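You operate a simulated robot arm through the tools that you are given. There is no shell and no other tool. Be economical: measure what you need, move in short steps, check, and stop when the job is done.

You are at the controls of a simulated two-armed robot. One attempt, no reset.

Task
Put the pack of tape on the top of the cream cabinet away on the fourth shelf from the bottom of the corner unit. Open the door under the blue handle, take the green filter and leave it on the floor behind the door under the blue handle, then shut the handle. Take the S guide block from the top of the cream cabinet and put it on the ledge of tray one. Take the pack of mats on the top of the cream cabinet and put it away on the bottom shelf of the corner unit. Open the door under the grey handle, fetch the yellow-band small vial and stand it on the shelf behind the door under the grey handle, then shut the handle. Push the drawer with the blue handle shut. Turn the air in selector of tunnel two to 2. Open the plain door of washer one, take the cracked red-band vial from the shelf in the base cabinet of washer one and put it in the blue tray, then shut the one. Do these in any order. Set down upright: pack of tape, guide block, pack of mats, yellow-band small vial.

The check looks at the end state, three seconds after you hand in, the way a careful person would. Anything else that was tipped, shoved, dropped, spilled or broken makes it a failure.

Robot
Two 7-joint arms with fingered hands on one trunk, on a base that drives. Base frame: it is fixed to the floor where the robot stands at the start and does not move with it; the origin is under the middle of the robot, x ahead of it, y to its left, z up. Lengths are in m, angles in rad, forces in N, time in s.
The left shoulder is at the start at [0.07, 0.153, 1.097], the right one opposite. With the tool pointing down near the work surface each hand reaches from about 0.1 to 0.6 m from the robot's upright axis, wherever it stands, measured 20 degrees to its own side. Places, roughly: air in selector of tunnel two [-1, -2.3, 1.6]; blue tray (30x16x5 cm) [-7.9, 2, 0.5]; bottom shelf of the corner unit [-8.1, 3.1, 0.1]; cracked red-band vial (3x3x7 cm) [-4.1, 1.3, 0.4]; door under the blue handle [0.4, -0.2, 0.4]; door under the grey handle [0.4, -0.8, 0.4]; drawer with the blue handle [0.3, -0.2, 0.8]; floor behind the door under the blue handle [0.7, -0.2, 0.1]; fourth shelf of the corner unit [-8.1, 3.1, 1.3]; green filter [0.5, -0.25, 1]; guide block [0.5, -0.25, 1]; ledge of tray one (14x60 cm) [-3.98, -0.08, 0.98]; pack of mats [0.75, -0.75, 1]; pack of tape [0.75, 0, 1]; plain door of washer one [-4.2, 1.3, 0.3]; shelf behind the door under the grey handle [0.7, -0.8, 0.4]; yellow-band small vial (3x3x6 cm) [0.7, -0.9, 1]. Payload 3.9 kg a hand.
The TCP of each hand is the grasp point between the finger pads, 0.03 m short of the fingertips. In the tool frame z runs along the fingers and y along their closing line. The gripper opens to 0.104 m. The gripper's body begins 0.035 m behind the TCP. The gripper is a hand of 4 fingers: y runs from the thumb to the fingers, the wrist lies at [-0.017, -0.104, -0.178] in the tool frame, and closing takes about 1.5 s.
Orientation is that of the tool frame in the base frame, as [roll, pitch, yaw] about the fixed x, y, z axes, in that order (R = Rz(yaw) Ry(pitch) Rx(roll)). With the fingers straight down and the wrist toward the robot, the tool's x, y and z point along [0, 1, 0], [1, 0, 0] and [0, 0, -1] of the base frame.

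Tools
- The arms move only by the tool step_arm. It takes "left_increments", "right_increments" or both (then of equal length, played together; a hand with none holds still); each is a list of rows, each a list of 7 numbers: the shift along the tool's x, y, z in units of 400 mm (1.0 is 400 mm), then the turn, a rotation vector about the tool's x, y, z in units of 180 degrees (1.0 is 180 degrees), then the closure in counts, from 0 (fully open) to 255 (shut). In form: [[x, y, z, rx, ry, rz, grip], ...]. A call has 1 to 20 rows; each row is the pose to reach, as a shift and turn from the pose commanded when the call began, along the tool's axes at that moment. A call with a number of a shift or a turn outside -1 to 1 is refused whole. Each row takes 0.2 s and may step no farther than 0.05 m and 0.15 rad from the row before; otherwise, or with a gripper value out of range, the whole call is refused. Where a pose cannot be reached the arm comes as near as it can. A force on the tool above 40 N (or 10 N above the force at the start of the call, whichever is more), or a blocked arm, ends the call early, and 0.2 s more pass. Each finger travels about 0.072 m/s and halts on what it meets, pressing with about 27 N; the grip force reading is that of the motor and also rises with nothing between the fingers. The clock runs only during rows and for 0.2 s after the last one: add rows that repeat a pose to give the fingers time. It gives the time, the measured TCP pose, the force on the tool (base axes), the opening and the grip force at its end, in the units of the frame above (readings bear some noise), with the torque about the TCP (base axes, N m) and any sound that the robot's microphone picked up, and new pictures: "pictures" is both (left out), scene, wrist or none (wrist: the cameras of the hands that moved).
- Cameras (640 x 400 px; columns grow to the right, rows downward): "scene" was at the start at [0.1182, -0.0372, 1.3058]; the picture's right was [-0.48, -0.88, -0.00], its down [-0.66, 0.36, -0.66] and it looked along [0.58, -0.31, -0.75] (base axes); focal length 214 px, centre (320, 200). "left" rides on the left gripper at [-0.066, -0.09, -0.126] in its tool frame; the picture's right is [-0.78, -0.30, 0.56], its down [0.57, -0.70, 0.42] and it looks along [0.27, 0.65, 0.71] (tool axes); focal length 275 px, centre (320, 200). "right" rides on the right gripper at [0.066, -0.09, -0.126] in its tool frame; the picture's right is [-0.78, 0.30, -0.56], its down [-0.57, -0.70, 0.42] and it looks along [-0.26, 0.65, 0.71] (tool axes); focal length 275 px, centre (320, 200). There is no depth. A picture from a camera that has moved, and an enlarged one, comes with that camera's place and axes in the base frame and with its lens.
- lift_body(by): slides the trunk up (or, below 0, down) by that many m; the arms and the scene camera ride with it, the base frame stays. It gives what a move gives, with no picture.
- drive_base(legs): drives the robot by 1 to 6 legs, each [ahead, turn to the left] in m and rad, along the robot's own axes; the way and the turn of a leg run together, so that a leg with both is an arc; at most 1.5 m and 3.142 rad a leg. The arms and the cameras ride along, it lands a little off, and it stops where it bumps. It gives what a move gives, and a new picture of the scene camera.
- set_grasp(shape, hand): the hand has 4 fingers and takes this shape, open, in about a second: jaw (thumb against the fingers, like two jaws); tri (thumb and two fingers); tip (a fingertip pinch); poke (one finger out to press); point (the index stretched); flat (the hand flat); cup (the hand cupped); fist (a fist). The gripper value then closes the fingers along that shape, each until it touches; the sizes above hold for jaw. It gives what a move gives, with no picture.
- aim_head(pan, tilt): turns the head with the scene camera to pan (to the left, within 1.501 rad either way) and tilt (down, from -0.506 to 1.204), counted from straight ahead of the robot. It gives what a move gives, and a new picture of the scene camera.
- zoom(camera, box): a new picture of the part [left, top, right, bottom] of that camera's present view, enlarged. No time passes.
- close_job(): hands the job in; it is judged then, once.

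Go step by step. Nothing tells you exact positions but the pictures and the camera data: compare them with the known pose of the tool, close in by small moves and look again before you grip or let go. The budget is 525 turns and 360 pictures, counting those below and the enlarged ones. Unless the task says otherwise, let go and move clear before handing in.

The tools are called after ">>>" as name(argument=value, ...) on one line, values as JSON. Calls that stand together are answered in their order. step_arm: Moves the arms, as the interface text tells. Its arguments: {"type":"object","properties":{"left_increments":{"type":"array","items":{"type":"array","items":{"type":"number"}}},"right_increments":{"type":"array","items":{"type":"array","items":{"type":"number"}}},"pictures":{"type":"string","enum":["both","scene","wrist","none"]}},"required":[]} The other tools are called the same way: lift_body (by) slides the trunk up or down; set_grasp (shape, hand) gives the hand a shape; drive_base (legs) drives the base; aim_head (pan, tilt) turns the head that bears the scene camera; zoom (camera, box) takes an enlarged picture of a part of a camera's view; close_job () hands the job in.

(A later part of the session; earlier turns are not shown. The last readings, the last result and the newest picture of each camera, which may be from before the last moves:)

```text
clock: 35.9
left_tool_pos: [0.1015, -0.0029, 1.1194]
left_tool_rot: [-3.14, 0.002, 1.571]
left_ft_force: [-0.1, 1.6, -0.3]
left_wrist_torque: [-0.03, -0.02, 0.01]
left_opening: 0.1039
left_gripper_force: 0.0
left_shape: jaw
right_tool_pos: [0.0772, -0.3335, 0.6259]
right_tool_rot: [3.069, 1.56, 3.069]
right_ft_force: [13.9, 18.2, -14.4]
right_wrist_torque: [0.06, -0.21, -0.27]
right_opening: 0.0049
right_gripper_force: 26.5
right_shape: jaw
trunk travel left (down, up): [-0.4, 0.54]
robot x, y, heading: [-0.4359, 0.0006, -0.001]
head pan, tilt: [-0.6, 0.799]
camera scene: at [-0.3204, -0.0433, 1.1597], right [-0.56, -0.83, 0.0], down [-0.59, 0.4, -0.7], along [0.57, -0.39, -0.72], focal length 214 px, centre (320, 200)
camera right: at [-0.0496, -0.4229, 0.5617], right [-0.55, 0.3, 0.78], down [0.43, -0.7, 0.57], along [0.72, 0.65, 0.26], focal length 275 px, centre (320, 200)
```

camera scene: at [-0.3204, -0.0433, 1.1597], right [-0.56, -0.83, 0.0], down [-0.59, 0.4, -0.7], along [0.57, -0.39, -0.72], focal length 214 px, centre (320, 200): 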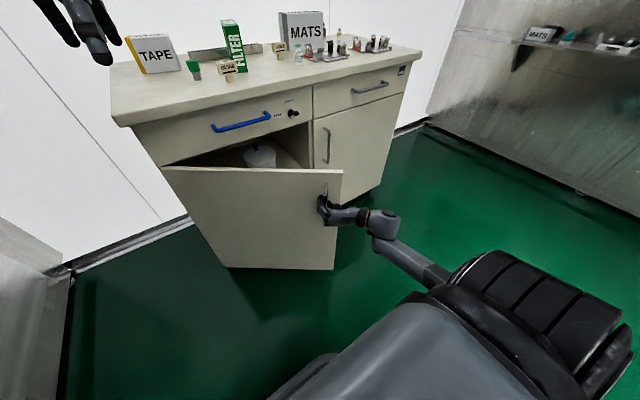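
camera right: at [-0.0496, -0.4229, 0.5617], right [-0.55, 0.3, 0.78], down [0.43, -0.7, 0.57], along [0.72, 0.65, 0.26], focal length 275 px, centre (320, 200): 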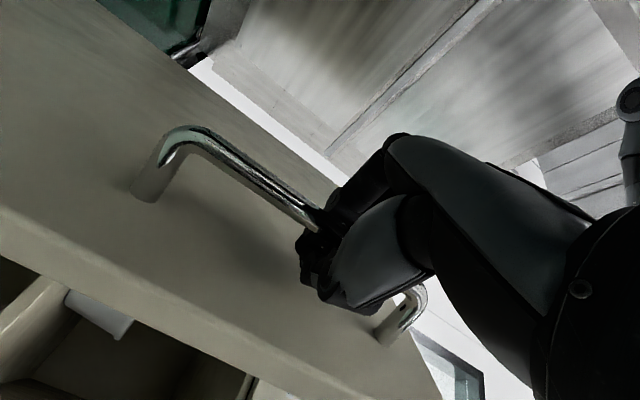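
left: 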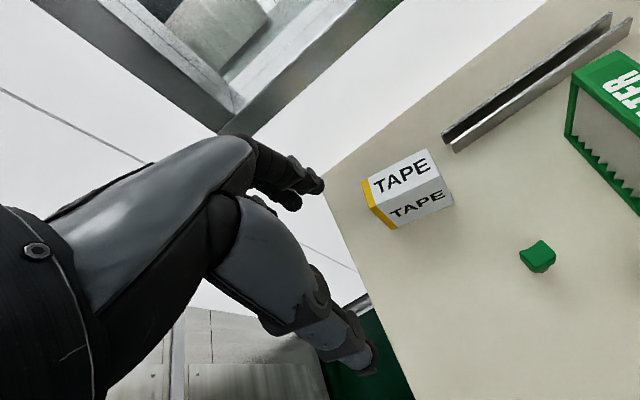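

The door is about 35° open. I'll let go, go round its edge, and push it wider from the inside.

>>> step_arm(right_increments=[[0, 0, 0, 0, 0, 0, 0], [0, 0, 0, 0, 0, 0, 0], [0, 0, 0, 0, 0, 0, 0], [0, 0, 0, 0, 0, 0, 0], [0, 0, 0, 0, 0, 0, 0], [0, 0, -0.08, 0, 0, 0, 0], [0, 0, -0.17, 0, 0, 0, 0], [0, -0.12, -0.19, 0, 0, 0, 0], [0, -0.24, -0.19, 0, 0, 0, 120], [0, -0.36, -0.19, 0, 0, 0, 200], [0, -0.48, -0.17, 0, 0, 0, 255], [0, -0.5, -0.05, 0, 0, 0, 255], [0, -0.5, 0.07, 0, 0, 0, 255], [0, -0.5, 0.19, 0, 0, 0, 255]])

```text
clock: 38.9
left_tool_pos: [0.1003, -0.0021, 1.1212]
left_tool_rot: [3.141, 0.0, 1.571]
left_ft_force: [0.0, 0.6, -0.4]
left_wrist_torque: [0.0, 0.04, 0.04]
left_opening: 0.1035
left_gripper_force: 0.0
left_shape: jaw
right_tool_pos: [0.153, -0.5325, 0.6258]
right_tool_rot: [2.739, 1.563, 2.739]
right_ft_force: [0.6, 0.2, -0.6]
right_wrist_torque: [-0.03, -0.04, 0.03]
right_opening: 0.0003
right_gripper_force: 27.1
right_shape: jaw
trunk travel left (down, up): [-0.4, 0.54]
robot x, y, heading: [-0.4375, -0.0006, 0.001]
head pan, tilt: [-0.6, 0.799]
camera scene: at [-0.322, -0.0442, 1.1599], right [-0.57, -0.82, 0.0], down [-0.59, 0.4, -0.7], along [0.57, -0.39, -0.72], focal length 214 px, centre (320, 200)
camera right: at [0.027, -0.6221, 0.5608], right [-0.55, 0.29, 0.78], down [0.43, -0.7, 0.57], along [0.72, 0.65, 0.26], focal length 275 px, centre (320, 200)
```

scene: 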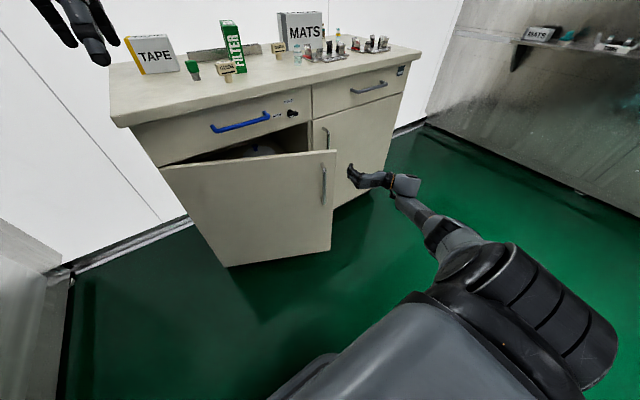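
right: 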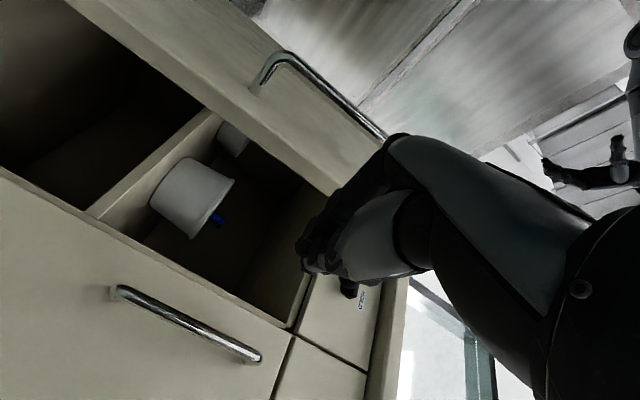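

Now reach a little deeper and sweep left against the inner face.

>>> step_arm(right_increments=[[0, 0, 0.1, 0, 0, 0, 255], [0, 0, 0.2, 0, 0, 0, 255], [0, 0.05, 0.22, 0, 0, 0, 255], [0, 0.11, 0.22, 0, 0, 0, 255], [0, 0.18, 0.22, 0, 0, 0, 255], [0, 0.25, 0.21, 0, 0, 0, 255], [0, 0.32, 0.2, 0, 0, 0, 255], [0, 0.39, 0.19, 0, 0, 0, 255], [0, 0.46, 0.17, 0, 0, 0, 255], [0, 0.53, 0.15, 0, 0, 0, 255], [0, 0.6, 0.13, 0, 0, 0, 255], [0, 0.67, 0.11, 0, 0, 0, 255], [0, 0.74, 0.09, 0, 0, 0, 255], [0, 0.82, 0.07, 0, 0, 0, 255], [0, 0.9, 0.05, 0, 0, 0, 255]], pictures="scene")

```text
clock: 42.0
left_tool_pos: [0.0674, -0.0523, 1.1203]
left_tool_rot: [3.135, -0.019, 1.467]
left_ft_force: [0.5, 1.0, -1.2]
left_wrist_torque: [-0.04, 0.01, -0.02]
left_opening: 0.104
left_gripper_force: 0.0
left_shape: jaw
right_tool_pos: [0.1487, -0.2705, 0.6258]
right_tool_rot: [-1.634, 1.526, -1.743]
right_ft_force: [1.6, -1.8, 0.2]
right_wrist_torque: [-0.01, 0.02, 0.09]
right_opening: 0.0001
right_gripper_force: 27.1
right_shape: jaw
right hand out of reach, approached as far as the arm can: row 1, 2, 3, 4
trunk travel left (down, up): [-0.4, 0.54]
robot x, y, heading: [-0.442, -0.0078, -0.236]
head pan, tilt: [-0.6, 0.799]
stopped in row 15 (left hand): the arm was blocked; the commanded pose is now the measured one
camera scene: at [-0.3769, -0.165, 1.1625], right [-0.74, -0.67, -0.07], down [-0.46, 0.58, -0.67], along [0.49, -0.46, -0.74], focal length 214 px, centre (320, 200)
```

scene: 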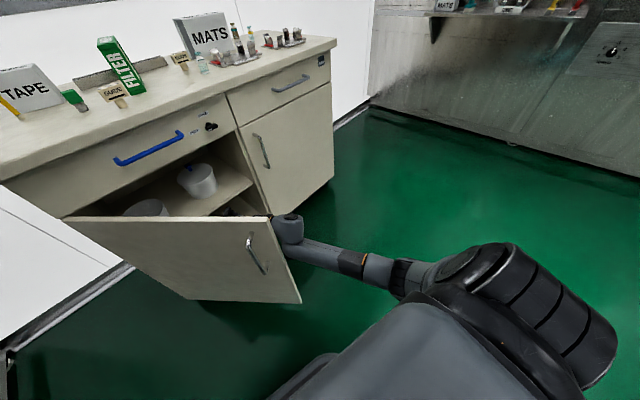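

The robot's heading shifted during the push. I'll check what state it has settled in.

>>> step_arm(right_increments=[[0, 0, 0, 0, 0, 0, 255], [0, 0, 0, 0, 0, 0, 255], [0, 0, 0, 0, 0, 0, 255]], pictures="both")

```text
clock: 42.4
left_tool_pos: [0.0953, -0.0478, 1.0987]
left_tool_rot: [-3.13, 0.031, 1.326]
left_ft_force: [0.6, -0.4, -1.0]
left_wrist_torque: [-0.03, -0.02, -0.01]
left_opening: 0.104
left_gripper_force: 0.0
left_shape: jaw
right_tool_pos: [0.1582, -0.292, 0.6153]
right_tool_rot: [-1.743, 1.425, -1.945]
right_ft_force: [0.3, -1.6, 0.1]
right_wrist_torque: [0.02, 0.02, 0.09]
right_opening: 0.0002
right_gripper_force: 27.1
right_shape: jaw
trunk travel left (down, up): [-0.4, 0.54]
robot x, y, heading: [-0.4296, -0.0201, -0.445]
head pan, tilt: [-0.6, 0.799]
stopped in row 1 (left hand): the arm was blocked; the commanded pose is now the measured one
camera scene: at [-0.3874, -0.179, 1.1621], right [-0.86, -0.5, -0.07], down [-0.33, 0.66, -0.67], along [0.38, -0.56, -0.74], focal length 214 px, centre (320, 200)
camera right: at [0.0138, -0.3638, 0.5663], right [-0.45, 0.5, 0.74], down [0.31, -0.69, 0.66], along [0.84, 0.52, 0.15], focal length 275 px, centre (320, 200)
```

scene: 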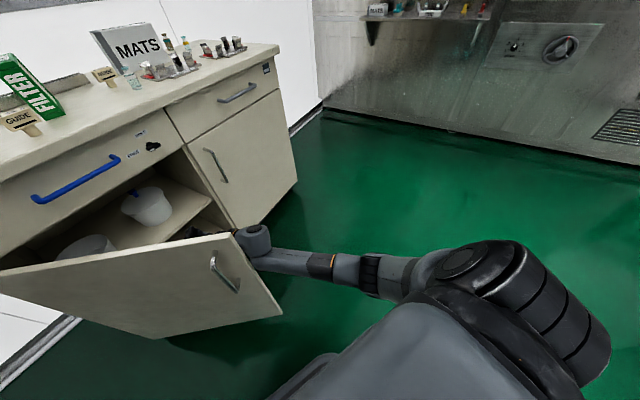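
right: 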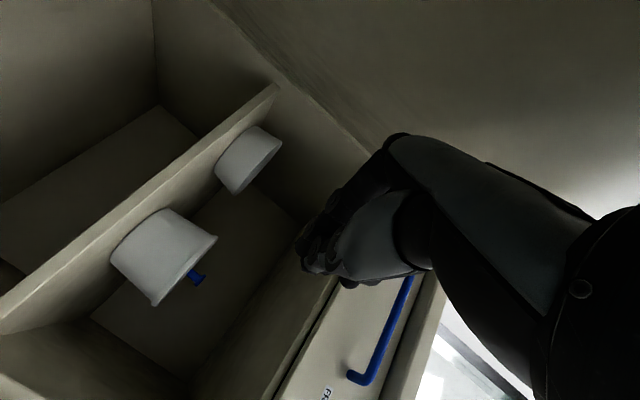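

The base is still turning, so I'll issue a tiny drive to settle it.

>>> drive_base(legs=[[-0.01, 0]])

```text
clock: 43.1
left_tool_pos: [0.2355, 0.0301, 1.045]
left_tool_rot: [-3.11, 0.168, 1.324]
left_ft_force: [1.5, -1.8, -2.3]
left_wrist_torque: [0.14, 0.18, 0.01]
left_opening: 0.1039
left_gripper_force: 0.1
left_shape: jaw
right_tool_pos: [0.2197, -0.4009, 0.558]
right_tool_rot: [-1.838, 1.172, -2.195]
right_ft_force: [0.7, 0.2, 3.0]
right_wrist_torque: [-0.01, 0.21, -0.04]
right_opening: 0.0
right_gripper_force: 27.2
right_shape: jaw
trunk travel left (down, up): [-0.4, 0.54]
robot x, y, heading: [-0.3761, -0.0631, -0.817]
head pan, tilt: [-0.6, 0.799]
stopped in leg 1: the robot was blocked; the commanded pose is now the measured one
camera scene: at [-0.3559, -0.1894, 1.1621], right [-0.99, -0.15, -0.02], down [-0.09, 0.72, -0.69], along [0.12, -0.68, -0.72], focal length 214 px, centre (320, 200)
```

scene: 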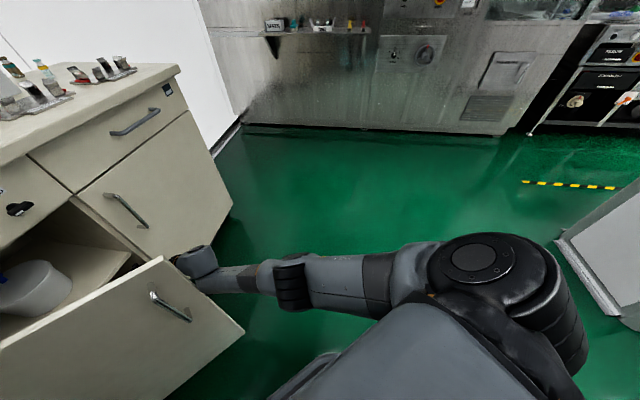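

The base keeps turning, so something on the arm is pressing. I'll draw the right hand back and away from the door.

>>> step_arm(right_increments=[[0, -0.04, -0.04, 0, 0, 0, 255], [0, -0.08, -0.1, 0, 0, 0, 255], [0, -0.12, -0.16, 0, 0, 0, 255], [0, -0.16, -0.22, 0, 0, 0, 255]])

```text
clock: 43.4
left_tool_pos: [0.24, 0.0037, 1.0401]
left_tool_rot: [-3.101, 0.17, 1.284]
left_ft_force: [0.4, -2.1, 0.0]
left_wrist_torque: [0.12, -0.02, 0.03]
left_opening: 0.1042
left_gripper_force: 0.1
left_shape: jaw
right_tool_pos: [0.2116, -0.3929, 0.5569]
right_tool_rot: [-1.883, 1.203, -2.245]
right_ft_force: [-0.3, 1.0, 0.5]
right_wrist_torque: [0.02, 0.05, -0.05]
right_opening: 0.0003
right_gripper_force: 27.6
right_shape: jaw
trunk travel left (down, up): [-0.4, 0.54]
robot x, y, heading: [-0.3796, -0.056, -0.844]
head pan, tilt: [-0.6, 0.799]
stopped in row 1 (left hand): the arm was blocked; the commanded pose is now the measured one
camera scene: at [-0.3475, -0.1834, 1.1585], right [-0.99, -0.12, -0.01], down [-0.08, 0.72, -0.69], along [0.09, -0.69, -0.72], focal length 214 px, centre (320, 200)
camera right: at [0.0542, -0.4455, 0.5407], right [-0.25, 0.69, 0.68], down [0.3, -0.62, 0.73], along [0.92, 0.38, -0.05], focal length 275 px, centre (320, 200)
```

scene: 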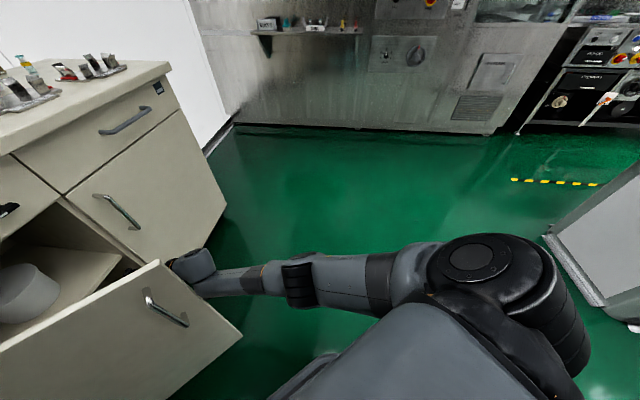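
right: 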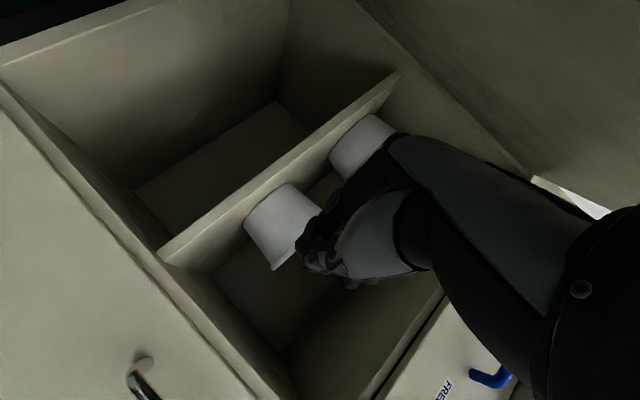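

The stop message names the left arm, so I'll look at what it is touching.

>>> zoom(camera="left", box=[0, 0, 640, 400])

>>> aim_head(pan=0.8, tilt=0.5)

```text
1.00 times, centred on (320, 200) of left (not enlarged: the box is as wide or as high as the picture)
camera zoom: at [0.1467, -0.0129, 1.1789], right [-0.55, -0.73, -0.4], down [-0.55, 0.68, -0.49], along [0.63, -0.05, -0.77], focal length 275 px, centre (320, 200)
```

zoom: 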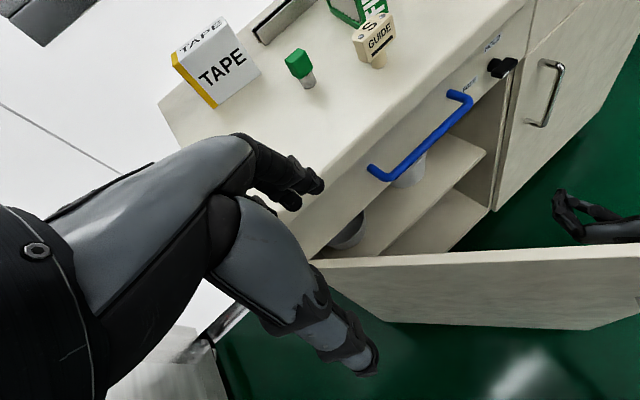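

```text
clock: 44.9
left_tool_pos: [0.2368, 0.0012, 1.0429]
left_tool_rot: [-3.102, 0.169, 1.281]
left_ft_force: [-0.2, 0.5, -0.5]
left_wrist_torque: [-0.02, -0.03, 0.02]
left_opening: 0.104
left_gripper_force: 0.1
left_shape: jaw
right_tool_pos: [0.2124, -0.3877, 0.5601]
right_tool_rot: [-1.887, 1.214, -2.243]
right_ft_force: [0.9, 0.7, 0.2]
right_wrist_torque: [0.03, 0.02, 0.02]
right_opening: 0.0
right_gripper_force: 27.0
right_shape: jaw
trunk travel left (down, up): [-0.4, 0.54]
robot x, y, heading: [-0.382, -0.06, -0.835]
head pan, tilt: [0.799, 0.499]
camera scene: at [-0.2635, -0.1011, 1.1867], right [-0.04, -1.0, 0.0], down [-0.47, 0.02, -0.88], along [0.88, -0.03, -0.47], focal length 214 px, centre (320, 200)
```

scene: 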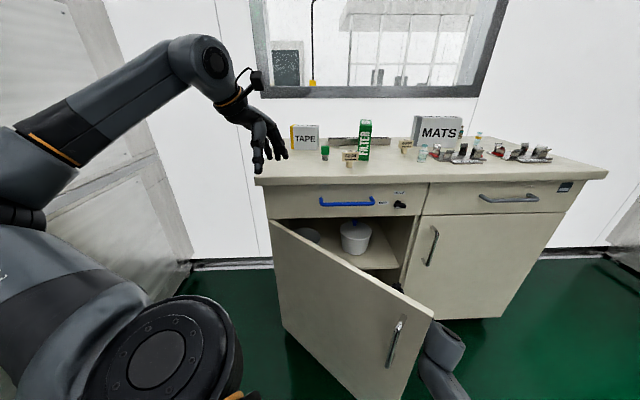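

It has settled at heading -0.83, with the hand hooked behind the door edge. Backing along this heading should draw the door further open.

>>> drive_base(legs=[[-0.12, 0]])

```text
clock: 46.0
left_tool_pos: [0.2039, 0.0475, 1.0387]
left_tool_rot: [-3.098, 0.173, 1.282]
left_ft_force: [-0.5, 0.9, -0.8]
left_wrist_torque: [-0.02, 0.02, 0.0]
left_opening: 0.104
left_gripper_force: 0.0
left_shape: jaw
right_tool_pos: [0.1713, -0.3513, 0.549]
right_tool_rot: [-1.908, 1.196, -2.272]
right_ft_force: [-0.2, 0.6, -0.2]
right_wrist_torque: [0.02, 0.0, 0.0]
right_opening: 0.0002
right_gripper_force: 26.9
right_shape: jaw
trunk travel left (down, up): [-0.4, 0.54]
robot x, y, heading: [-0.4213, -0.0172, -0.851]
head pan, tilt: [0.799, 0.499]
stopped in leg 1: the robot was blocked; the commanded pose is now the measured one
camera scene: at [-0.2967, -0.057, 1.1856], right [-0.05, -1.0, 0.0], down [-0.48, 0.02, -0.88], along [0.88, -0.04, -0.48], focal length 214 px, centre (320, 200)
```

scene: 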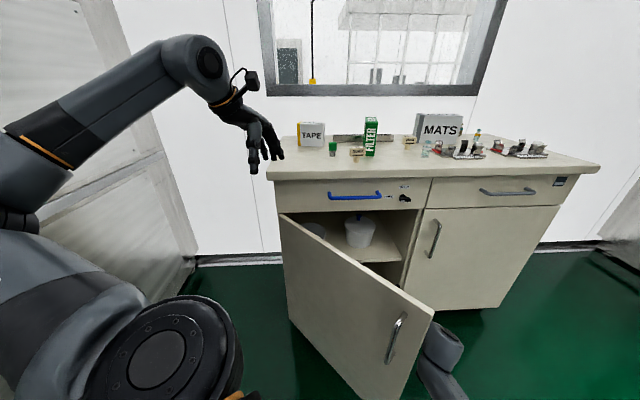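

>>> aim_head(pan=1.5, tilt=0.7)

>>> zoom(camera="right", box=[0, 0, 640, 400])

```text
clock: 47.0
left_tool_pos: [0.2033, 0.0432, 1.0395]
left_tool_rot: [-3.096, 0.168, 1.284]
left_ft_force: [0.3, 0.8, -0.5]
left_wrist_torque: [0.01, 0.03, 0.01]
left_opening: 0.1039
left_gripper_force: 0.0
left_shape: jaw
right_tool_pos: [0.1718, -0.3515, 0.5512]
right_tool_rot: [-1.909, 1.2, -2.273]
right_ft_force: [0.8, 0.6, -0.1]
right_wrist_torque: [0.02, 0.03, 0.02]
right_opening: 0.0
right_gripper_force: 27.0
right_shape: jaw
trunk travel left (down, up): [-0.4, 0.54]
robot x, y, heading: [-0.4199, -0.0143, -0.849]
head pan, tilt: [1.499, 0.7]
camera scene: at [-0.3197, -0.0049, 1.1683], right [0.61, -0.8, 0.0], down [-0.51, -0.39, -0.77], along [0.61, 0.46, -0.64], focal length 214 px, centre (320, 200)
```

scene: 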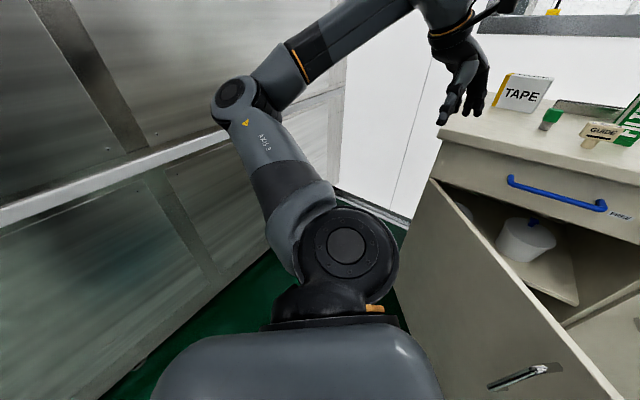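

```text
1.00 times, centred on (320, 200) of right (not enlarged: the box is as wide or as high as the picture)
camera zoom: at [0.0132, -0.4036, 0.5356], right [-0.24, 0.68, 0.69], down [0.31, -0.62, 0.72], along [0.92, 0.38, -0.06], focal length 275 px, centre (320, 200)
```

zoom: 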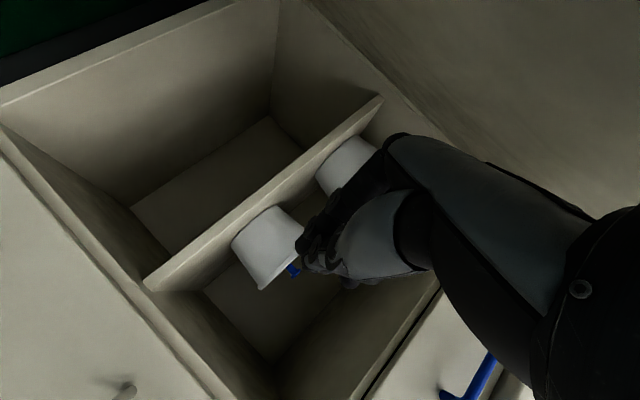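

>>> aim_head(pan=0.25, tilt=1.0)

```text
clock: 48.5
left_tool_pos: [0.2029, 0.0428, 1.0395]
left_tool_rot: [-3.098, 0.168, 1.285]
left_ft_force: [-0.1, 0.7, -0.2]
left_wrist_torque: [0.03, -0.01, 0.02]
left_opening: 0.1039
left_gripper_force: 0.0
left_shape: jaw
right_tool_pos: [0.1726, -0.3529, 0.5511]
right_tool_rot: [-1.914, 1.201, -2.277]
right_ft_force: [-0.4, -0.1, 0.2]
right_wrist_torque: [0.0, -0.01, 0.01]
right_opening: 0.0
right_gripper_force: 26.9
right_shape: jaw
trunk travel left (down, up): [-0.4, 0.54]
robot x, y, heading: [-0.4171, -0.0165, -0.847]
head pan, tilt: [0.25, 1.0]
camera scene: at [-0.3299, -0.0959, 1.1447], right [-0.56, -0.83, 0.0], down [-0.7, 0.48, -0.54], along [0.45, -0.3, -0.84], focal length 214 px, centre (320, 200)
```

scene: 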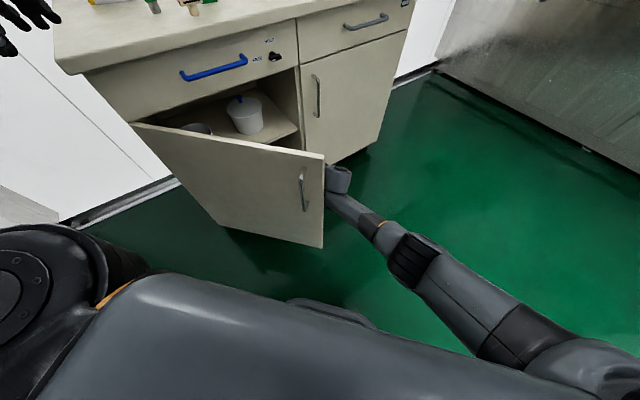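

The door stands about 43° open, which leaves a gap of roughly 0.4 m. That's enough to reach in from the right, so I'll withdraw the hand to the right.

>>> step_arm(right_increments=[[0.03, -0.09, 0.04, 0, 0, 0, 255], [0.06, -0.18, 0.08, 0, 0, 0, 255], [0.09, -0.27, 0.11, 0, 0, 0, 255], [0.12, -0.36, 0.14, 0, 0, 0, 255], [0.14, -0.44, 0.18, 0, 0, 0, 255]], pictures="scene")

```text
clock: 49.6
left_tool_pos: [0.2058, 0.0461, 1.0371]
left_tool_rot: [-3.098, 0.172, 1.283]
left_ft_force: [0.6, 0.1, -0.5]
left_wrist_torque: [-0.07, 0.0, -0.01]
left_opening: 0.1041
left_gripper_force: 0.1
left_shape: jaw
right_tool_pos: [0.1395, -0.5049, 0.5644]
right_tool_rot: [-1.902, 1.201, -2.266]
right_ft_force: [-0.2, -1.3, 0.3]
right_wrist_torque: [0.01, -0.04, 0.05]
right_opening: 0.0002
right_gripper_force: 27.3
right_shape: jaw
right hand out of reach, approached as far as the arm can: row 2, 3, 4, 5
trunk travel left (down, up): [-0.4, 0.54]
robot x, y, heading: [-0.4204, -0.0212, -0.848]
head pan, tilt: [0.25, 1.0]
camera scene: at [-0.3285, -0.0923, 1.1449], right [-0.56, -0.83, 0.0], down [-0.7, 0.47, -0.54], along [0.45, -0.31, -0.84], focal length 214 px, centre (320, 200)
```

scene: 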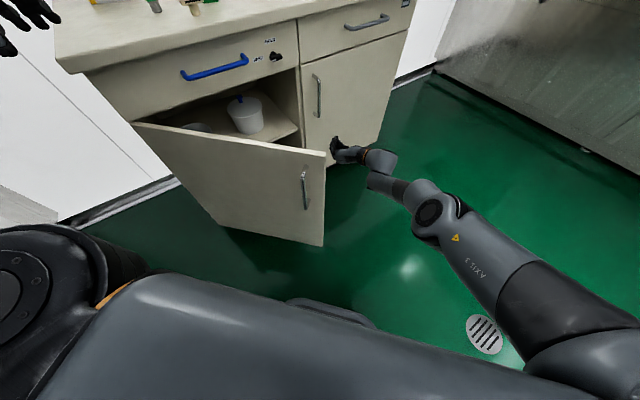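

I want the door wider. I'll push its inner face again with the fingers, gently, and watch the force.

>>> step_arm(right_increments=[[-0.035, 0.047, 0.1, 0, 0, 0, 255], [-0.056, 0.113, 0.09, 0, 0, 0, 255], [-0.077, 0.18, 0.062, 0, 0, 0, 255], [-0.098, 0.246, 0.035, 0, 0, 0, 255], [-0.118, 0.313, 0.007, 0, 0, 0, 255], [-0.139, 0.379, -0.021, 0, 0, 0, 255], [-0.16, 0.446, -0.049, 0, 0, 0, 255], [-0.18, 0.512, -0.077, 0, 0, 0, 255]], pictures="scene")

```text
clock: 51.4
left_tool_pos: [0.2038, 0.0372, 1.0392]
left_tool_rot: [-3.097, 0.172, 1.272]
left_ft_force: [1.6, 1.4, -1.9]
left_wrist_torque: [-0.09, 0.07, -0.06]
left_opening: 0.1038
left_gripper_force: 0.0
left_shape: jaw
right_tool_pos: [0.1732, -0.398, 0.5383]
right_tool_rot: [-1.905, 1.135, -2.375]
right_ft_force: [-0.1, -0.5, 0.4]
right_wrist_torque: [0.01, 0.05, 0.06]
right_opening: 0.0001
right_gripper_force: 26.2
right_shape: jaw
right hand out of reach, approached as far as the arm can: row 1, 2, 3, 4, 6, 7
trunk travel left (down, up): [-0.4, 0.54]
robot x, y, heading: [-0.4192, -0.015, -0.887]
head pan, tilt: [0.25, 1.0]
stopped in row 8 (right hand): the arm was blocked; the commanded pose is now the measured one
camera scene: at [-0.3333, -0.0964, 1.1456], right [-0.59, -0.8, 0.0], down [-0.68, 0.5, -0.54], along [0.44, -0.32, -0.84], focal length 214 px, centre (320, 200)
```

scene: 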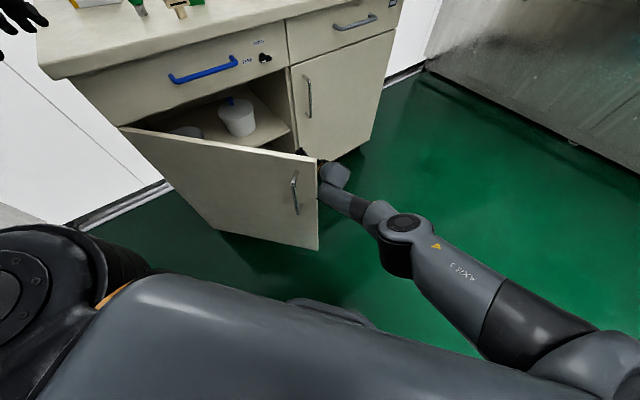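

The forearm is bearing on the door edge, which only twists the base. I'll withdraw and face the cabinet again, then regrip the handle and pull it properly.

>>> step_arm(right_increments=[[0.03, -0.083, 0.047, 0, 0, 0, 255], [0.059, -0.166, 0.095, 0, 0, 0, 255], [0.088, -0.249, 0.142, 0, 0, 0, 255], [0.124, -0.303, 0.063, 0, 0, 0, 200], [0.16, -0.357, -0.016, 0, 0, 0, 100], [0.195, -0.41, -0.094, 0, 0, 0, 0], [0.231, -0.464, -0.173, 0, 0, 0, 0], [0.267, -0.518, -0.251, 0, 0, 0, 0], [0.302, -0.571, -0.33, 0, 0, 0, 0], [0.338, -0.625, -0.408, 0, 0, 0, 0]], pictures="none")

>>> drive_base(legs=[[-0.05, 0.45], [-0.12, 0.42]])

```text
clock: 51.7
left_tool_pos: [0.2037, 0.0378, 1.0386]
left_tool_rot: [-3.098, 0.171, 1.272]
left_ft_force: [0.2, 0.1, -0.4]
left_wrist_torque: [-0.02, -0.01, 0.01]
left_opening: 0.104
left_gripper_force: 0.1
left_shape: jaw
right_tool_pos: [0.1719, -0.3955, 0.5318]
right_tool_rot: [-1.899, 1.121, -2.338]
right_ft_force: [-0.3, -0.3, -0.7]
right_wrist_torque: [0.02, -0.07, -0.02]
right_opening: 0.0
right_gripper_force: 27.2
right_shape: jaw
right hand out of reach, approached as far as the arm can: row 1
trunk travel left (down, up): [-0.4, 0.54]
robot x, y, heading: [-0.4163, -0.018, -0.886]
head pan, tilt: [0.25, 1.0]
stopped in row 1 (right hand): the arm was blocked; the commanded pose is now the measured one
```

```text
clock: 52.5
left_tool_pos: [0.2046, 0.0439, 1.0384]
left_tool_rot: [-3.094, 0.172, 1.278]
left_ft_force: [0.3, 0.5, 0.0]
left_wrist_torque: [-0.03, 0.01, 0.02]
left_opening: 0.1038
left_gripper_force: 0.0
left_shape: jaw
right_tool_pos: [0.1711, -0.3953, 0.5289]
right_tool_rot: [-1.894, 1.114, -2.33]
right_ft_force: [-0.3, 0.4, -0.2]
right_wrist_torque: [0.0, 0.0, 0.0]
right_opening: 0.0
right_gripper_force: 26.4
right_shape: jaw
trunk travel left (down, up): [-0.4, 0.54]
robot x, y, heading: [-0.4218, -0.0193, -0.885]
head pan, tilt: [0.25, 1.0]
stopped in leg 1: the robot was blocked; the commanded pose is now the measured one
camera scene: at [-0.3325, -0.0963, 1.1449], right [-0.59, -0.8, 0.0], down [-0.68, 0.5, -0.54], along [0.43, -0.32, -0.84], focal length 214 px, centre (320, 200)
```

scene: 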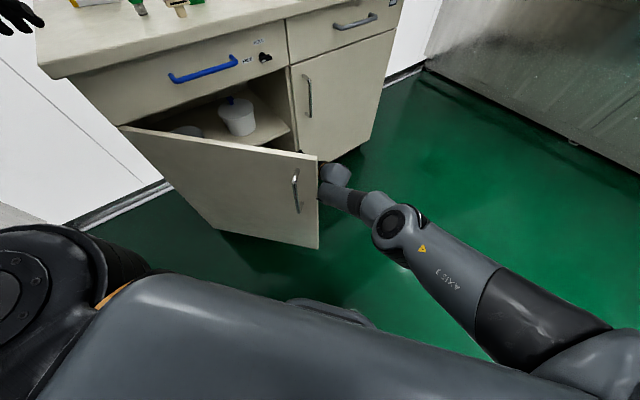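

>>> step_arm(right_increments=[[0, -0.05, 0, 0, 0, 0, 255], [0, -0.1, 0, 0, 0, 0, 255], [0, -0.16, 0, 0, 0, 0, 255], [0, -0.22, 0, 0, 0, 0, 255]], pictures="wrist")

```text
clock: 53.5
left_tool_pos: [0.2049, 0.0434, 1.0383]
left_tool_rot: [-3.096, 0.172, 1.28]
left_ft_force: [-0.4, -0.8, -0.3]
left_wrist_torque: [0.01, 0.0, 0.0]
left_opening: 0.1039
left_gripper_force: 0.1
left_shape: jaw
right_tool_pos: [0.1401, -0.4667, 0.5664]
right_tool_rot: [-1.899, 1.115, -2.334]
right_ft_force: [0.2, 0.0, -0.8]
right_wrist_torque: [0.0, -0.01, 0.01]
right_opening: 0.0001
right_gripper_force: 27.2
right_shape: jaw
right hand out of reach, approached as far as the arm can: row 2
trunk travel left (down, up): [-0.4, 0.54]
robot x, y, heading: [-0.4172, -0.0172, -0.886]
head pan, tilt: [0.25, 1.0]
camera right: at [-0.0225, -0.5079, 0.5635], right [-0.15, 0.74, 0.65], down [0.3, -0.59, 0.75], along [0.94, 0.31, -0.13], focal length 275 px, centre (320, 200)
```

right: 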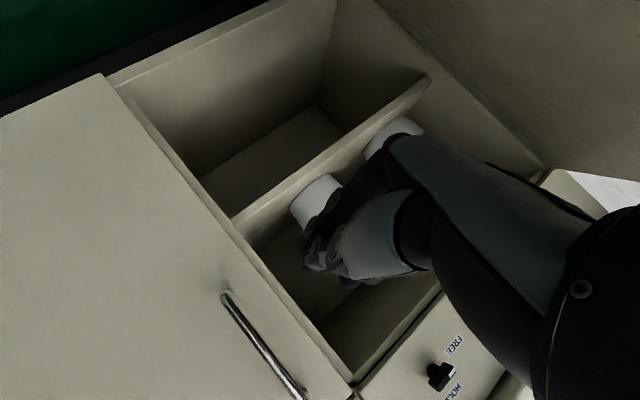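

>>> step_arm(right_increments=[[0, -0.06, 0, 0, 0, 0, 255], [0, -0.12, -0.05, 0, 0, 0, 200], [0, -0.18, -0.12, 0, 0, 0, 100], [0, -0.22, -0.2, 0, 0, 0, 0], [0, -0.26, -0.3, 0, 0, 0, 0], [0, -0.28, -0.4, 0, 0, 0, 0], [0, -0.28, -0.5, 0, 0, 0, 0], [0, -0.28, -0.6, 0, 0, 0, 0]], pictures="none")

```text
clock: 55.3
left_tool_pos: [0.2031, 0.0441, 1.039]
left_tool_rot: [-3.097, 0.17, 1.28]
left_ft_force: [-0.9, -0.7, -0.5]
left_wrist_torque: [-0.01, -0.01, 0.05]
left_opening: 0.1039
left_gripper_force: 0.0
left_shape: jaw
right_tool_pos: [-0.1138, -0.4529, 0.6486]
right_tool_rot: [-1.89, 1.115, -2.324]
right_ft_force: [0.4, 0.7, -0.4]
right_wrist_torque: [0.0, -0.03, -0.02]
right_opening: 0.104
right_gripper_force: 0.0
right_shape: jaw
trunk travel left (down, up): [-0.4, 0.54]
robot x, y, heading: [-0.4168, -0.0158, -0.884]
head pan, tilt: [0.25, 1.0]
```

>>> step_arm(right_increments=[[0, 0, -0.1, 0, 0, 0, 0], [0, 0, -0.2, 0, 0, 0, 0], [0, 0, -0.3, 0, 0, 0, 0]], pictures="none")

>>> drive_base(legs=[[-0.12, 0], [0, 1.284], [-0.35, 0], [0, -0.4]])

```text
clock: 56.1
left_tool_pos: [0.2016, 0.0438, 1.0395]
left_tool_rot: [-3.098, 0.173, 1.279]
left_ft_force: [-0.2, 0.8, 0.8]
left_wrist_torque: [-0.02, 0.01, 0.01]
left_opening: 0.1041
left_gripper_force: 0.0
left_shape: jaw
right_tool_pos: [-0.2197, -0.3998, 0.6655]
right_tool_rot: [-1.893, 1.114, -2.33]
right_ft_force: [0.4, 0.7, -0.2]
right_wrist_torque: [0.0, 0.04, 0.03]
right_opening: 0.1037
right_gripper_force: 0.1
right_shape: jaw
trunk travel left (down, up): [-0.4, 0.54]
robot x, y, heading: [-0.4185, -0.0129, -0.89]
head pan, tilt: [0.25, 1.0]
```

```text
clock: 63.5
left_tool_pos: [-0.4602, 0.4611, 1.0382]
left_tool_rot: [-3.098, 0.172, 2.144]
left_ft_force: [1.1, 0.2, -0.5]
left_wrist_torque: [-0.01, 0.02, -0.04]
left_opening: 0.1043
left_gripper_force: 0.0
left_shape: jaw
right_tool_pos: [-0.3956, -0.1482, 0.6643]
right_tool_rot: [-1.903, 1.115, -1.473]
right_ft_force: [0.6, 0.0, 0.5]
right_wrist_torque: [0.02, 0.01, -0.01]
right_opening: 0.1035
right_gripper_force: 0.1
right_shape: jaw
trunk travel left (down, up): [-0.4, 0.54]
robot x, y, heading: [-0.8218, -0.0513, -0.024]
head pan, tilt: [0.25, 1.0]
camera scene: at [-0.7015, -0.0377, 1.1449], right [0.23, -0.97, 0.0], down [-0.82, -0.19, -0.54], along [0.53, 0.12, -0.84], focal length 214 px, centre (320, 200)
```

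scene: 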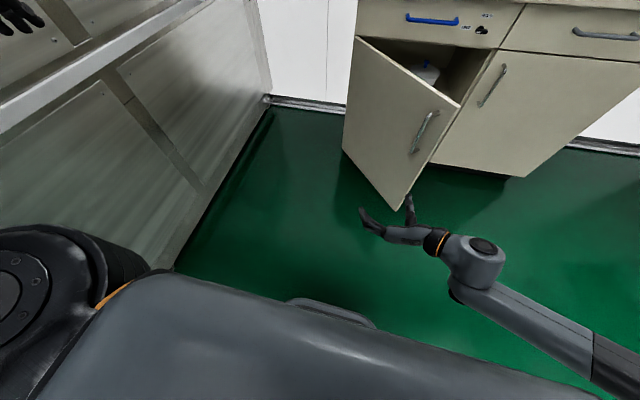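

The handle is at about (0.03, -0.275, 0.60) now. I'll reorient the right hand towards it.

>>> step_arm(right_increments=[[0.044, -0.056, 0.065, 0.0361, 0.0003, 0.0237, 0], [0.088, -0.111, 0.129, 0.0722, 0.0007, 0.0473, 0], [0.132, -0.167, 0.194, 0.1083, 0.001, 0.071, 0], [0.177, -0.223, 0.258, 0.1443, 0.0013, 0.0947, 0], [0.221, -0.278, 0.322, 0.1804, 0.0017, 0.1183, 0], [0.265, -0.334, 0.387, 0.2165, 0.002, 0.142, 0], [0.265, -0.334, 0.387, 0.2165, 0.002, 0.142, 0]], pictures="wrist")

```text
clock: 65.1
left_tool_pos: [-0.4622, 0.4607, 1.0388]
left_tool_rot: [-3.097, 0.17, 2.147]
left_ft_force: [-0.3, -1.5, -0.2]
left_wrist_torque: [-0.02, 0.01, 0.02]
left_opening: 0.1043
left_gripper_force: 0.0
left_shape: jaw
right_tool_pos: [-0.195, -0.2429, 0.603]
right_tool_rot: [-1.022, 1.553, -1.283]
right_ft_force: [0.5, -0.7, 0.5]
right_wrist_torque: [-0.03, 0.0, -0.01]
right_opening: 0.1037
right_gripper_force: 0.0
right_shape: jaw
trunk travel left (down, up): [-0.4, 0.54]
robot x, y, heading: [-0.8202, -0.0507, -0.017]
head pan, tilt: [0.25, 1.0]
camera right: at [-0.3382, -0.2992, 0.5389], right [-0.47, 0.44, 0.77], down [0.23, -0.78, 0.59], along [0.86, 0.45, 0.26], focal length 275 px, centre (320, 200)
```

right: 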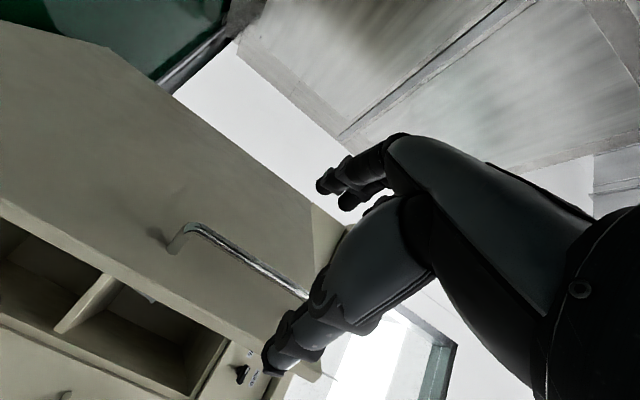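

>>> drive_base(legs=[[0.12, 0]])

>>> zoom(camera="right", box=[0, 0, 640, 400])

```text
clock: 66.3
left_tool_pos: [-0.3399, 0.4601, 1.0369]
left_tool_rot: [-3.098, 0.172, 2.146]
left_ft_force: [-0.1, 0.5, -0.4]
left_wrist_torque: [-0.01, 0.03, -0.02]
left_opening: 0.1038
left_gripper_force: 0.1
left_shape: jaw
right_tool_pos: [-0.0737, -0.2448, 0.6016]
right_tool_rot: [-1.146, 1.551, -1.404]
right_ft_force: [0.0, -0.3, -0.3]
right_wrist_torque: [0.0, -0.01, -0.01]
right_opening: 0.1035
right_gripper_force: 0.0
right_shape: jaw
trunk travel left (down, up): [-0.4, 0.54]
robot x, y, heading: [-0.7043, -0.0539, -0.017]
head pan, tilt: [0.25, 1.0]
camera scene: at [-0.58, -0.0394, 1.1447], right [0.23, -0.97, 0.0], down [-0.82, -0.19, -0.54], along [0.52, 0.12, -0.84], focal length 214 px, centre (320, 200)
```

scene: 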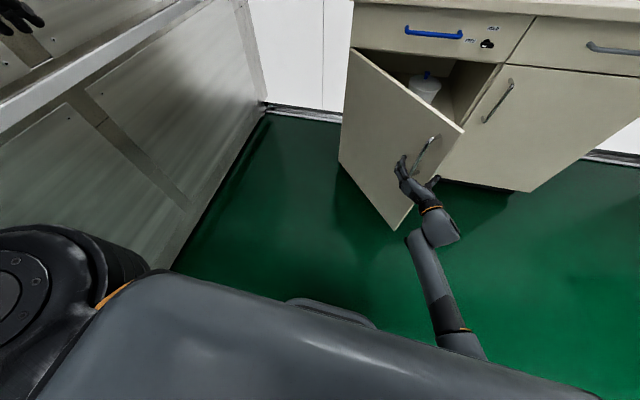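

```text
1.00 times, centred on (320, 200) of right (not enlarged: the box is as wide or as high as the picture)
camera zoom: at [-0.2172, -0.3009, 0.5384], right [-0.46, 0.44, 0.77], down [0.23, -0.78, 0.59], along [0.86, 0.45, 0.26], focal length 275 px, centre (320, 200)
```

zoom: 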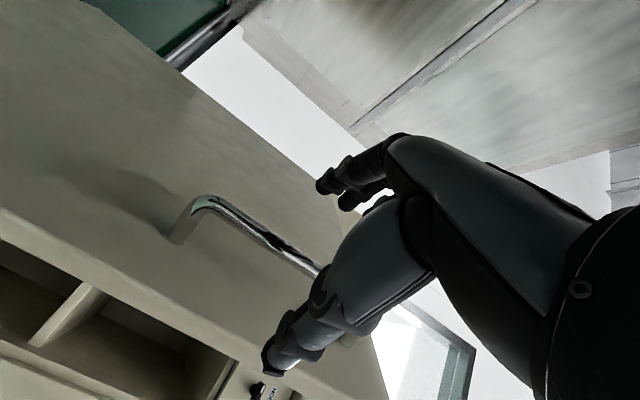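

>>> step_arm(right_increments=[[0, 0.02, 0.03, 0, 0, 0, 0], [0, 0.03, 0.06, 0, 0, 0, 0]], pictures="wrist")

```text
clock: 66.9
left_tool_pos: [-0.3395, 0.4606, 1.0382]
left_tool_rot: [-3.097, 0.17, 2.146]
left_ft_force: [-0.6, -0.5, -0.6]
left_wrist_torque: [-0.01, 0.04, -0.02]
left_opening: 0.104
left_gripper_force: 0.1
left_shape: jaw
right_tool_pos: [-0.0468, -0.2384, 0.6035]
right_tool_rot: [-1.051, 1.552, -1.309]
right_ft_force: [0.5, 0.2, 0.3]
right_wrist_torque: [0.01, -0.02, 0.01]
right_opening: 0.1034
right_gripper_force: 0.0
right_shape: jaw
trunk travel left (down, up): [-0.4, 0.54]
robot x, y, heading: [-0.6973, -0.0527, -0.017]
head pan, tilt: [0.25, 1.0]
camera right: at [-0.1911, -0.2954, 0.5391], right [-0.47, 0.44, 0.77], down [0.23, -0.78, 0.59], along [0.85, 0.45, 0.26], focal length 275 px, centre (320, 200)
```

right: 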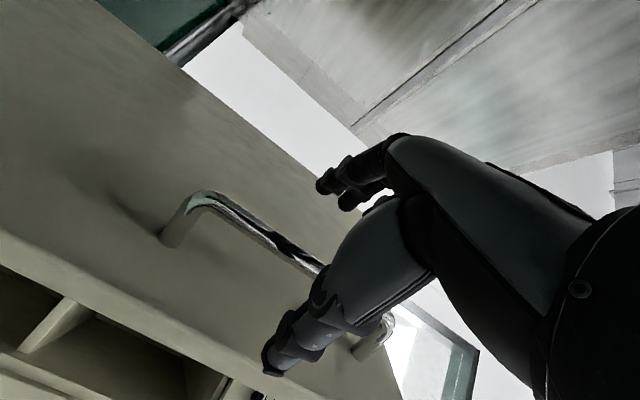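

The bar sits between the fingers, so I'll grip and pull gently.

>>> step_arm(right_increments=[[0, -0.02, 0.02, 0, 0, 0, 100], [0, -0.04, 0.03, 0, 0, 0, 200], [0, -0.04, 0.03, 0, 0, 0, 255], [0, -0.04, 0.03, 0, 0, 0, 255], [0, -0.04, 0.03, 0, 0, 0, 255], [0, -0.04, 0.03, 0, 0, 0, 255], [0, -0.04, 0.03, 0, 0, 0, 255], [0, -0.04, 0.03, 0, 0, 0, 255]], pictures="wrist")

```text
clock: 68.7
left_tool_pos: [-0.3413, 0.4611, 1.0383]
left_tool_rot: [-3.098, 0.171, 2.146]
left_ft_force: [-0.4, 0.8, -1.3]
left_wrist_torque: [0.0, -0.01, 0.03]
left_opening: 0.1038
left_gripper_force: 0.1
left_shape: jaw
right_tool_pos: [-0.0393, -0.2566, 0.604]
right_tool_rot: [-1.155, 1.551, -1.412]
right_ft_force: [0.9, -0.4, 0.1]
right_wrist_torque: [0.02, -0.01, -0.01]
right_opening: 0.0074
right_gripper_force: 26.9
right_shape: jaw
trunk travel left (down, up): [-0.4, 0.54]
robot x, y, heading: [-0.7002, -0.0552, -0.016]
head pan, tilt: [0.25, 1.0]
camera right: at [-0.1837, -0.3139, 0.5397], right [-0.47, 0.44, 0.77], down [0.23, -0.78, 0.59], along [0.85, 0.45, 0.26], focal length 275 px, centre (320, 200)
```

right: 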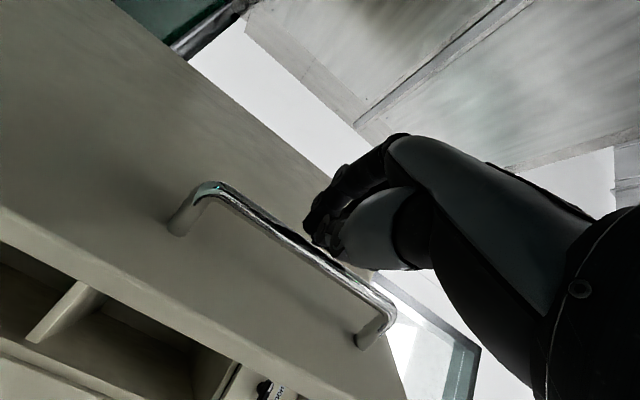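

>>> step_arm(right_increments=[[0, 0.02, -0.03, 0, 0, 0, 255], [0, 0.04, -0.06, 0, 0, 0, 255]], pictures="wrist")

```text
clock: 69.3
left_tool_pos: [-0.3409, 0.4604, 1.0385]
left_tool_rot: [-3.097, 0.172, 2.147]
left_ft_force: [0.4, -0.1, 0.3]
left_wrist_torque: [-0.01, -0.03, 0.0]
left_opening: 0.1042
left_gripper_force: 0.2
left_shape: jaw
right_tool_pos: [-0.0599, -0.2354, 0.6048]
right_tool_rot: [-1.159, 1.552, -1.417]
right_ft_force: [-0.3, -0.4, -0.2]
right_wrist_torque: [0.0, -0.03, -0.01]
right_opening: 0.0076
right_gripper_force: 27.5
right_shape: jaw
trunk travel left (down, up): [-0.4, 0.54]
robot x, y, heading: [-0.698, -0.0545, -0.018]
head pan, tilt: [0.25, 1.0]
camera right: at [-0.203, -0.2917, 0.5397], right [-0.47, 0.44, 0.77], down [0.23, -0.78, 0.59], along [0.85, 0.45, 0.26], focal length 275 px, centre (320, 200)
```

right: 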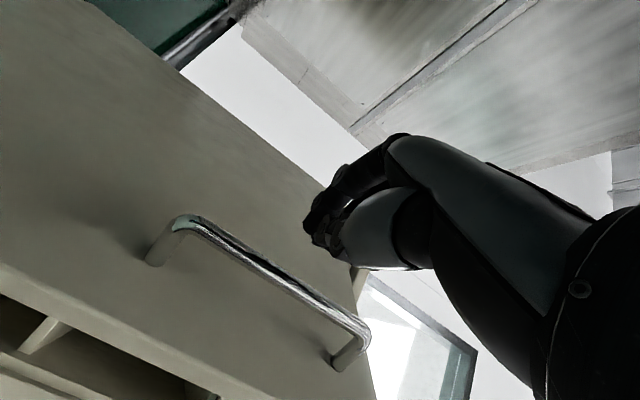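

The fingers closed just short of the bar. I'll open, turn more square to the door, and go deeper.

>>> step_arm(right_increments=[[0, 0, -0.06, 0, 0, 0, 0], [0, 0, -0.06, 0, 0, 0, 0], [0, 0, -0.06, 0, 0, 0, 0], [0, 0, -0.06, 0, 0, 0, 0], [0, 0.005, -0.05, 0.037, 0, 0, 0], [0, 0.01, -0.03, 0.074, 0, 0, 0], [0, 0.015, -0.02, 0.111, 0, 0, 0], [0, 0, 0.03, 0.111, 0, 0, 0], [0, -0.014, 0.06, 0.111, 0, 0, 0], [0, -0.028, 0.098, 0.111, 0, 0, 0], [0, -0.028, 0.098, 0.111, 0, 0, 0]], pictures="wrist")

```text
clock: 71.0
left_tool_pos: [-0.3392, 0.4594, 1.0388]
left_tool_rot: [-3.096, 0.173, 2.145]
left_ft_force: [0.2, -0.4, 0.3]
left_wrist_torque: [-0.05, -0.02, -0.02]
left_opening: 0.104
left_gripper_force: 0.0
left_shape: jaw
right_tool_pos: [-0.0681, -0.3016, 0.5895]
right_tool_rot: [-1.043, 1.354, -1.652]
right_ft_force: [-1.3, 0.5, -0.1]
right_wrist_torque: [-0.04, -0.04, 0.0]
right_opening: 0.1039
right_gripper_force: 0.0
right_shape: jaw
trunk travel left (down, up): [-0.4, 0.54]
robot x, y, heading: [-0.6982, -0.0574, -0.016]
head pan, tilt: [0.25, 1.0]
stopped in row 8 (right hand): the arm was blocked; the commanded pose is now the measured one
camera right: at [-0.2236, -0.3177, 0.5293], right [-0.27, 0.71, 0.64], down [-0.04, -0.68, 0.73], along [0.96, 0.18, 0.22], focal length 275 px, centre (320, 200)
```

right: 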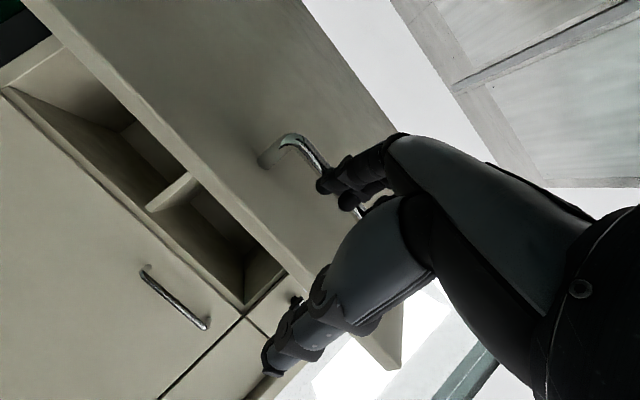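

The hand drifted right and its fingers met the bar. I'll back off, shift left and approach again.

>>> step_arm(right_increments=[[0, 0, -0.08, 0, 0, 0, 0], [0, 0, -0.16, 0, 0, 0, 0], [0, 0.08, -0.16, 0, 0, 0, 0], [0, 0.15, -0.16, 0, 0, 0, 0], [0, 0.15, -0.16, 0, 0, 0, 0]], pictures="wrist")

```text
clock: 71.8
left_tool_pos: [-0.3384, 0.4603, 1.0383]
left_tool_rot: [-3.097, 0.172, 2.143]
left_ft_force: [0.3, 0.3, 0.3]
left_wrist_torque: [0.01, 0.03, 0.01]
left_opening: 0.1041
left_gripper_force: 0.0
left_shape: jaw
right_tool_pos: [-0.1207, -0.3028, 0.5672]
right_tool_rot: [-1.072, 1.173, -1.644]
right_ft_force: [0.4, 0.4, 0.3]
right_wrist_torque: [-0.03, 0.02, 0.01]
right_opening: 0.1039
right_gripper_force: 0.1
right_shape: jaw
trunk travel left (down, up): [-0.4, 0.54]
robot x, y, heading: [-0.6976, -0.0543, -0.02]
head pan, tilt: [0.25, 1.0]
stopped in row 3 (right hand): the arm was blocked; the commanded pose is now the measured one
camera right: at [-0.2757, -0.3344, 0.5149], right [-0.29, 0.81, 0.51], down [0.0, -0.53, 0.85], along [0.96, 0.24, 0.16], focal length 275 px, centre (320, 200)
```

right: 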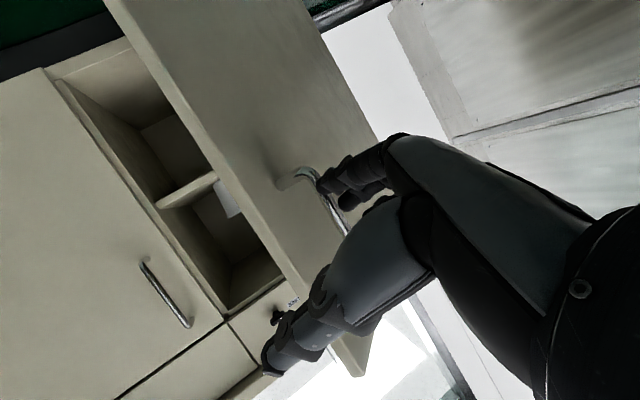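

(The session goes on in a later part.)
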